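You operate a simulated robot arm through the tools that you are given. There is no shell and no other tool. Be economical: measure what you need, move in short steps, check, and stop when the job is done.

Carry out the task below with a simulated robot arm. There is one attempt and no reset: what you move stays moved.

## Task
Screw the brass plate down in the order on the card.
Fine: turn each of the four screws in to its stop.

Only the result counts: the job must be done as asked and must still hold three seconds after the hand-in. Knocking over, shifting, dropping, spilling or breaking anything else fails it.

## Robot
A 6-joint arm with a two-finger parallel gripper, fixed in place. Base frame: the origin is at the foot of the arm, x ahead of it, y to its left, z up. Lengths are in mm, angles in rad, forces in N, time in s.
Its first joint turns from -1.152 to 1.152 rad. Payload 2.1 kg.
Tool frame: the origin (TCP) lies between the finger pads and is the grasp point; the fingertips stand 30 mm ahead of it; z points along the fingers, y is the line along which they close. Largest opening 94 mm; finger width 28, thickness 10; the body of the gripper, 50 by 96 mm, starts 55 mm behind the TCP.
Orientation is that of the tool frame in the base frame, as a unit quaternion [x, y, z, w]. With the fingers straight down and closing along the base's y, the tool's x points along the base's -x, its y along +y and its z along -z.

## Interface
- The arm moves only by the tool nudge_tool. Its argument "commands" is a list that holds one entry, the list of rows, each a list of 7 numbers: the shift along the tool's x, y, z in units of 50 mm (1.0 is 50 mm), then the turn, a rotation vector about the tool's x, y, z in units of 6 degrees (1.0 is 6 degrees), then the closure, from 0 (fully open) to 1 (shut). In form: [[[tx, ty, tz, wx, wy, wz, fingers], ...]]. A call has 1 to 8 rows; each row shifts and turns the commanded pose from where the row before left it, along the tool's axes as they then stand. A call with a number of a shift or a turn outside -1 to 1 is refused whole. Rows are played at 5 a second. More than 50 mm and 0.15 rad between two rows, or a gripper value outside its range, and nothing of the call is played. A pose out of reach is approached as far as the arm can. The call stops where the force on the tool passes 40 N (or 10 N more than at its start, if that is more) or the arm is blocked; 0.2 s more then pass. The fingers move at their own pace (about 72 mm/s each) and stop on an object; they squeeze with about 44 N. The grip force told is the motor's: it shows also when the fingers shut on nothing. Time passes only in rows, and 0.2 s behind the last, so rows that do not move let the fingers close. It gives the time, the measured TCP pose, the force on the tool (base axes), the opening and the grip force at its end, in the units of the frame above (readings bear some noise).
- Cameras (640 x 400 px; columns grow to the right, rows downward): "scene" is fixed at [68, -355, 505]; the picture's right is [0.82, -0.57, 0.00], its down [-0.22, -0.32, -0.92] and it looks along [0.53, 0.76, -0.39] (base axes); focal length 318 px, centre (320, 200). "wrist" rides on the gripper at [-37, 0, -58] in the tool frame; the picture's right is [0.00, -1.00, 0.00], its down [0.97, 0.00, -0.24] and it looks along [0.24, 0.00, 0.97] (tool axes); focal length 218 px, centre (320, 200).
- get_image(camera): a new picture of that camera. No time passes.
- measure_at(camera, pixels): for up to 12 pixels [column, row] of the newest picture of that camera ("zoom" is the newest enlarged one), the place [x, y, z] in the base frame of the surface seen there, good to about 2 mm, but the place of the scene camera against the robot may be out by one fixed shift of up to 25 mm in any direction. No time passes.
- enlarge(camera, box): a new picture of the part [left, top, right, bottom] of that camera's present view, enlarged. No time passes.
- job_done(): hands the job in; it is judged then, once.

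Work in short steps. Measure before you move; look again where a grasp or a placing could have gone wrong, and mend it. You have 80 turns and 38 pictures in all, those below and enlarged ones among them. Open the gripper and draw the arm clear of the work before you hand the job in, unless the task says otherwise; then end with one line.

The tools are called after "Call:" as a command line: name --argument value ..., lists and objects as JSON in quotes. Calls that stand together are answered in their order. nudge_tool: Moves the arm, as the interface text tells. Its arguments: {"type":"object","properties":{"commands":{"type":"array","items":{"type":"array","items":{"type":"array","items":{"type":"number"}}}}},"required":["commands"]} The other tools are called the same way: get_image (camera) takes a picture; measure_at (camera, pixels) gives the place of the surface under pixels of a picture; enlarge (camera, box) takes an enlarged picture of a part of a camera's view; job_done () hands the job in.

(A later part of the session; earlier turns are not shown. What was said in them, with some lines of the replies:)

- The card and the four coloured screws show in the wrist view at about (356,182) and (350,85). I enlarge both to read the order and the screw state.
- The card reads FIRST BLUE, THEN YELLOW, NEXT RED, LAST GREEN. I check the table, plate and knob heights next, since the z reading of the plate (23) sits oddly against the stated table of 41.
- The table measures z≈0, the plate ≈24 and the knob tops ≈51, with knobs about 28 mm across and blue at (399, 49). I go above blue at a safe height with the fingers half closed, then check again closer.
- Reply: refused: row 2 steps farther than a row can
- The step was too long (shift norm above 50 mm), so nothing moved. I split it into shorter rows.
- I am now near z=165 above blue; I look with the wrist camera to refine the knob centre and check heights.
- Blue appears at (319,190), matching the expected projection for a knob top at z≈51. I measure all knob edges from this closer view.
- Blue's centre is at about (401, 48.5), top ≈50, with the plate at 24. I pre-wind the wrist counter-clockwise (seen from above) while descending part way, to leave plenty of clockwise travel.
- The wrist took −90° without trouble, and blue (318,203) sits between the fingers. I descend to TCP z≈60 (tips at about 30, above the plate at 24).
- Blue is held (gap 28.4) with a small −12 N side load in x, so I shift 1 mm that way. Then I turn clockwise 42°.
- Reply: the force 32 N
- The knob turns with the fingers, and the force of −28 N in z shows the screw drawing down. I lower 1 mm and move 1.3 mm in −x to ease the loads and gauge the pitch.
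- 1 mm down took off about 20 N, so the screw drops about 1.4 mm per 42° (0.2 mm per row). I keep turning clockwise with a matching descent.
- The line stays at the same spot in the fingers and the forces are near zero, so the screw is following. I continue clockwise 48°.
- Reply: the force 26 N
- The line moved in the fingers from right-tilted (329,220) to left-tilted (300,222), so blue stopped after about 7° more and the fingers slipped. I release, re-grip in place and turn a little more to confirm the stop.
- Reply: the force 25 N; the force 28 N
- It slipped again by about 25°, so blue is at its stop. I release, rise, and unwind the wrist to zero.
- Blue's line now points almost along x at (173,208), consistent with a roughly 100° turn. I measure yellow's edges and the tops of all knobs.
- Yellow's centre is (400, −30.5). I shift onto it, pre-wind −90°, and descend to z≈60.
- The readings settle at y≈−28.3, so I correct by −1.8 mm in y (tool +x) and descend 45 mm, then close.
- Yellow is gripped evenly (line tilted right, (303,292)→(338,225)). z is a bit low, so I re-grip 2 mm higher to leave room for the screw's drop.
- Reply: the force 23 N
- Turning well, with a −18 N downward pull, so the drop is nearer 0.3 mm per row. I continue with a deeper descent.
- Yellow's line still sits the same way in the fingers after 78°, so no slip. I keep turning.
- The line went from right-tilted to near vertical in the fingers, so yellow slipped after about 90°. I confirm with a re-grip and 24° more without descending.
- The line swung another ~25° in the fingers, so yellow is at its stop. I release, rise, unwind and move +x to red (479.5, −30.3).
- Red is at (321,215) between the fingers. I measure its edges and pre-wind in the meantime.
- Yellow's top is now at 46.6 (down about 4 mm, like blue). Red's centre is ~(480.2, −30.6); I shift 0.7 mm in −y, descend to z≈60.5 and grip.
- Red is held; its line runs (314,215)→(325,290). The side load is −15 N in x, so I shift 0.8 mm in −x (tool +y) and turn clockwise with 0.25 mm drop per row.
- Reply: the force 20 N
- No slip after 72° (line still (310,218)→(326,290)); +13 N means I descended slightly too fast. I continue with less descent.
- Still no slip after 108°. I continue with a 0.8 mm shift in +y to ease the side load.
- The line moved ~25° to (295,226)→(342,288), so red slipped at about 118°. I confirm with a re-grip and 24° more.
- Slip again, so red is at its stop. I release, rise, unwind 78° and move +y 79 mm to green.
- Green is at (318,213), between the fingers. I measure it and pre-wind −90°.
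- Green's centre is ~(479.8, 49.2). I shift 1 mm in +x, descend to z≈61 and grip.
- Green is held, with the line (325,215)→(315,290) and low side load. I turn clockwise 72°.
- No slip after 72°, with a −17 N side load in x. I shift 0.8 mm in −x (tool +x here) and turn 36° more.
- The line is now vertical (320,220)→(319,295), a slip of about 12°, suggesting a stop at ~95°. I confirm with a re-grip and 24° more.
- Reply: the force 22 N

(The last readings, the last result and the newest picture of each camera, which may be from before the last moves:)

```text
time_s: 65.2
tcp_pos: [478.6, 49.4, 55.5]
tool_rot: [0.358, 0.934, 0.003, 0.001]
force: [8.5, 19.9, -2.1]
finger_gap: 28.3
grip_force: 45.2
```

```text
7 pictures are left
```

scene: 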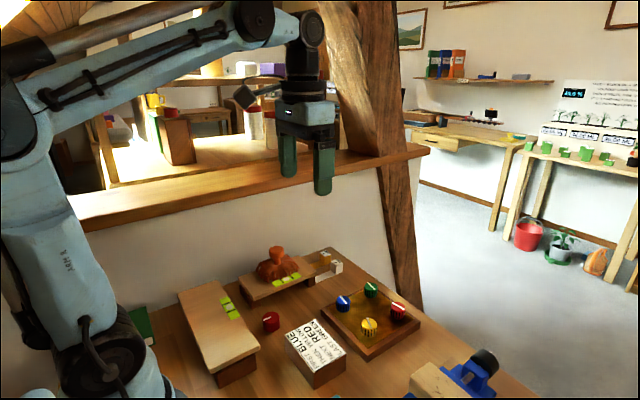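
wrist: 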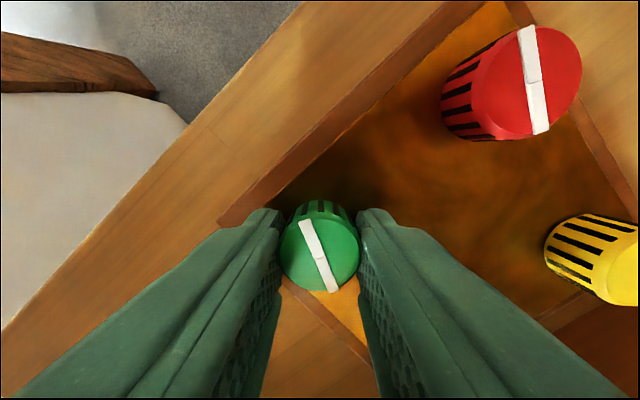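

The line swung the full ~24° in the fingers, so green is at its stop. I open, rise well clear, and look over everything.

Call:
nudge_tool --commands '[[[0, 0, 0, 0, 0, 0, 0.4], [0, 0, 0, 0, 0, 0, 0.4], [0, 0, -0.5, 0, 0, 0, 0.4], [0, 0, -0.8, 0, 0, -1, 0], [0, 0, -0.8, 0, 0, -1, 0], [0, 0, -0.8, 0, 0, -1, 0], [0, 0, -0.8, 0, 0, -1, 0], [0, 0, 0, 0, 0, -1, 0]]]'

Call:
nudge_tool --commands '[[[0.9, 0, 0, 0, 0, -1, 0], [0.9, 0, 0, 0, 0, -1, 0], [0.9, 0, 0, 0, 0, 0, 0], [0, 0, 0, 0, 0, 0, 0]]]'

Call:
enlarge --camera "wrist" --box '[200, 0, 440, 150]'

Call:
get_image --camera "scene"

```text
time_s: 67.0
tcp_pos: [479.5, 48.1, 240.5]
tool_rot: [0.103, 0.995, 0.001, 0.0]
force: [0.7, 1.3, -0.5]
finger_gap: 94.0
grip_force: 0.0
```

```text
time_s: 68.0
tcp_pos: [347.3, 64.3, 242.5]
tool_rot: [0.0, 1.0, 0.0, 0.001]
force: [-0.3, -0.1, -0.2]
finger_gap: 93.9
grip_force: 0.0
```

```text
2.67 times, centred on (320, 75) of wrist
```

zoom: 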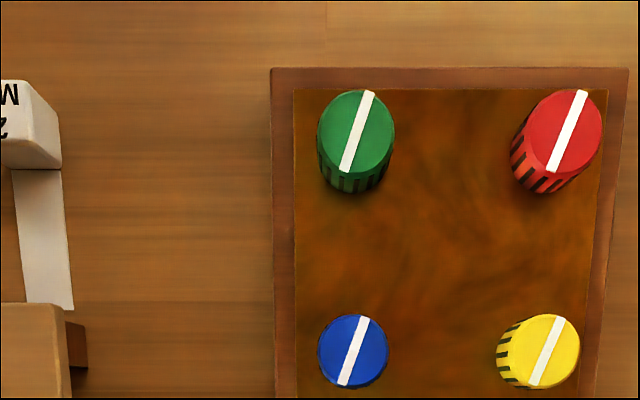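

```text
5 pictures are left
```

scene: 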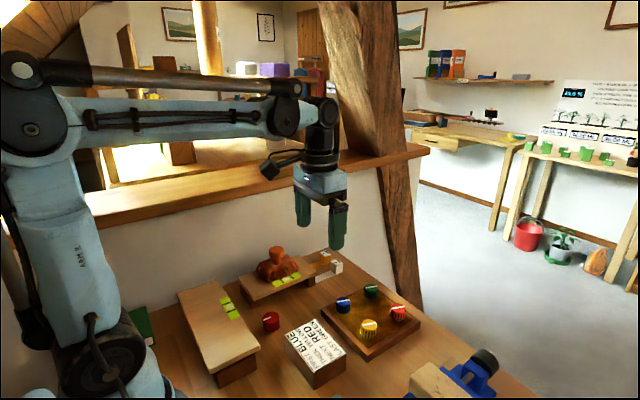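

All four marker lines are now parallel, which fits a shared stop angle. Nothing else has moved and the arm is clear, so I hand the job in.

Call:
job_done

```text
The job is handed in.
```

I turned all four screws clockwise to their stops in the card's order: blue, yellow, red, green. At each one the fingers slipped on the knob when I tried to turn it further.
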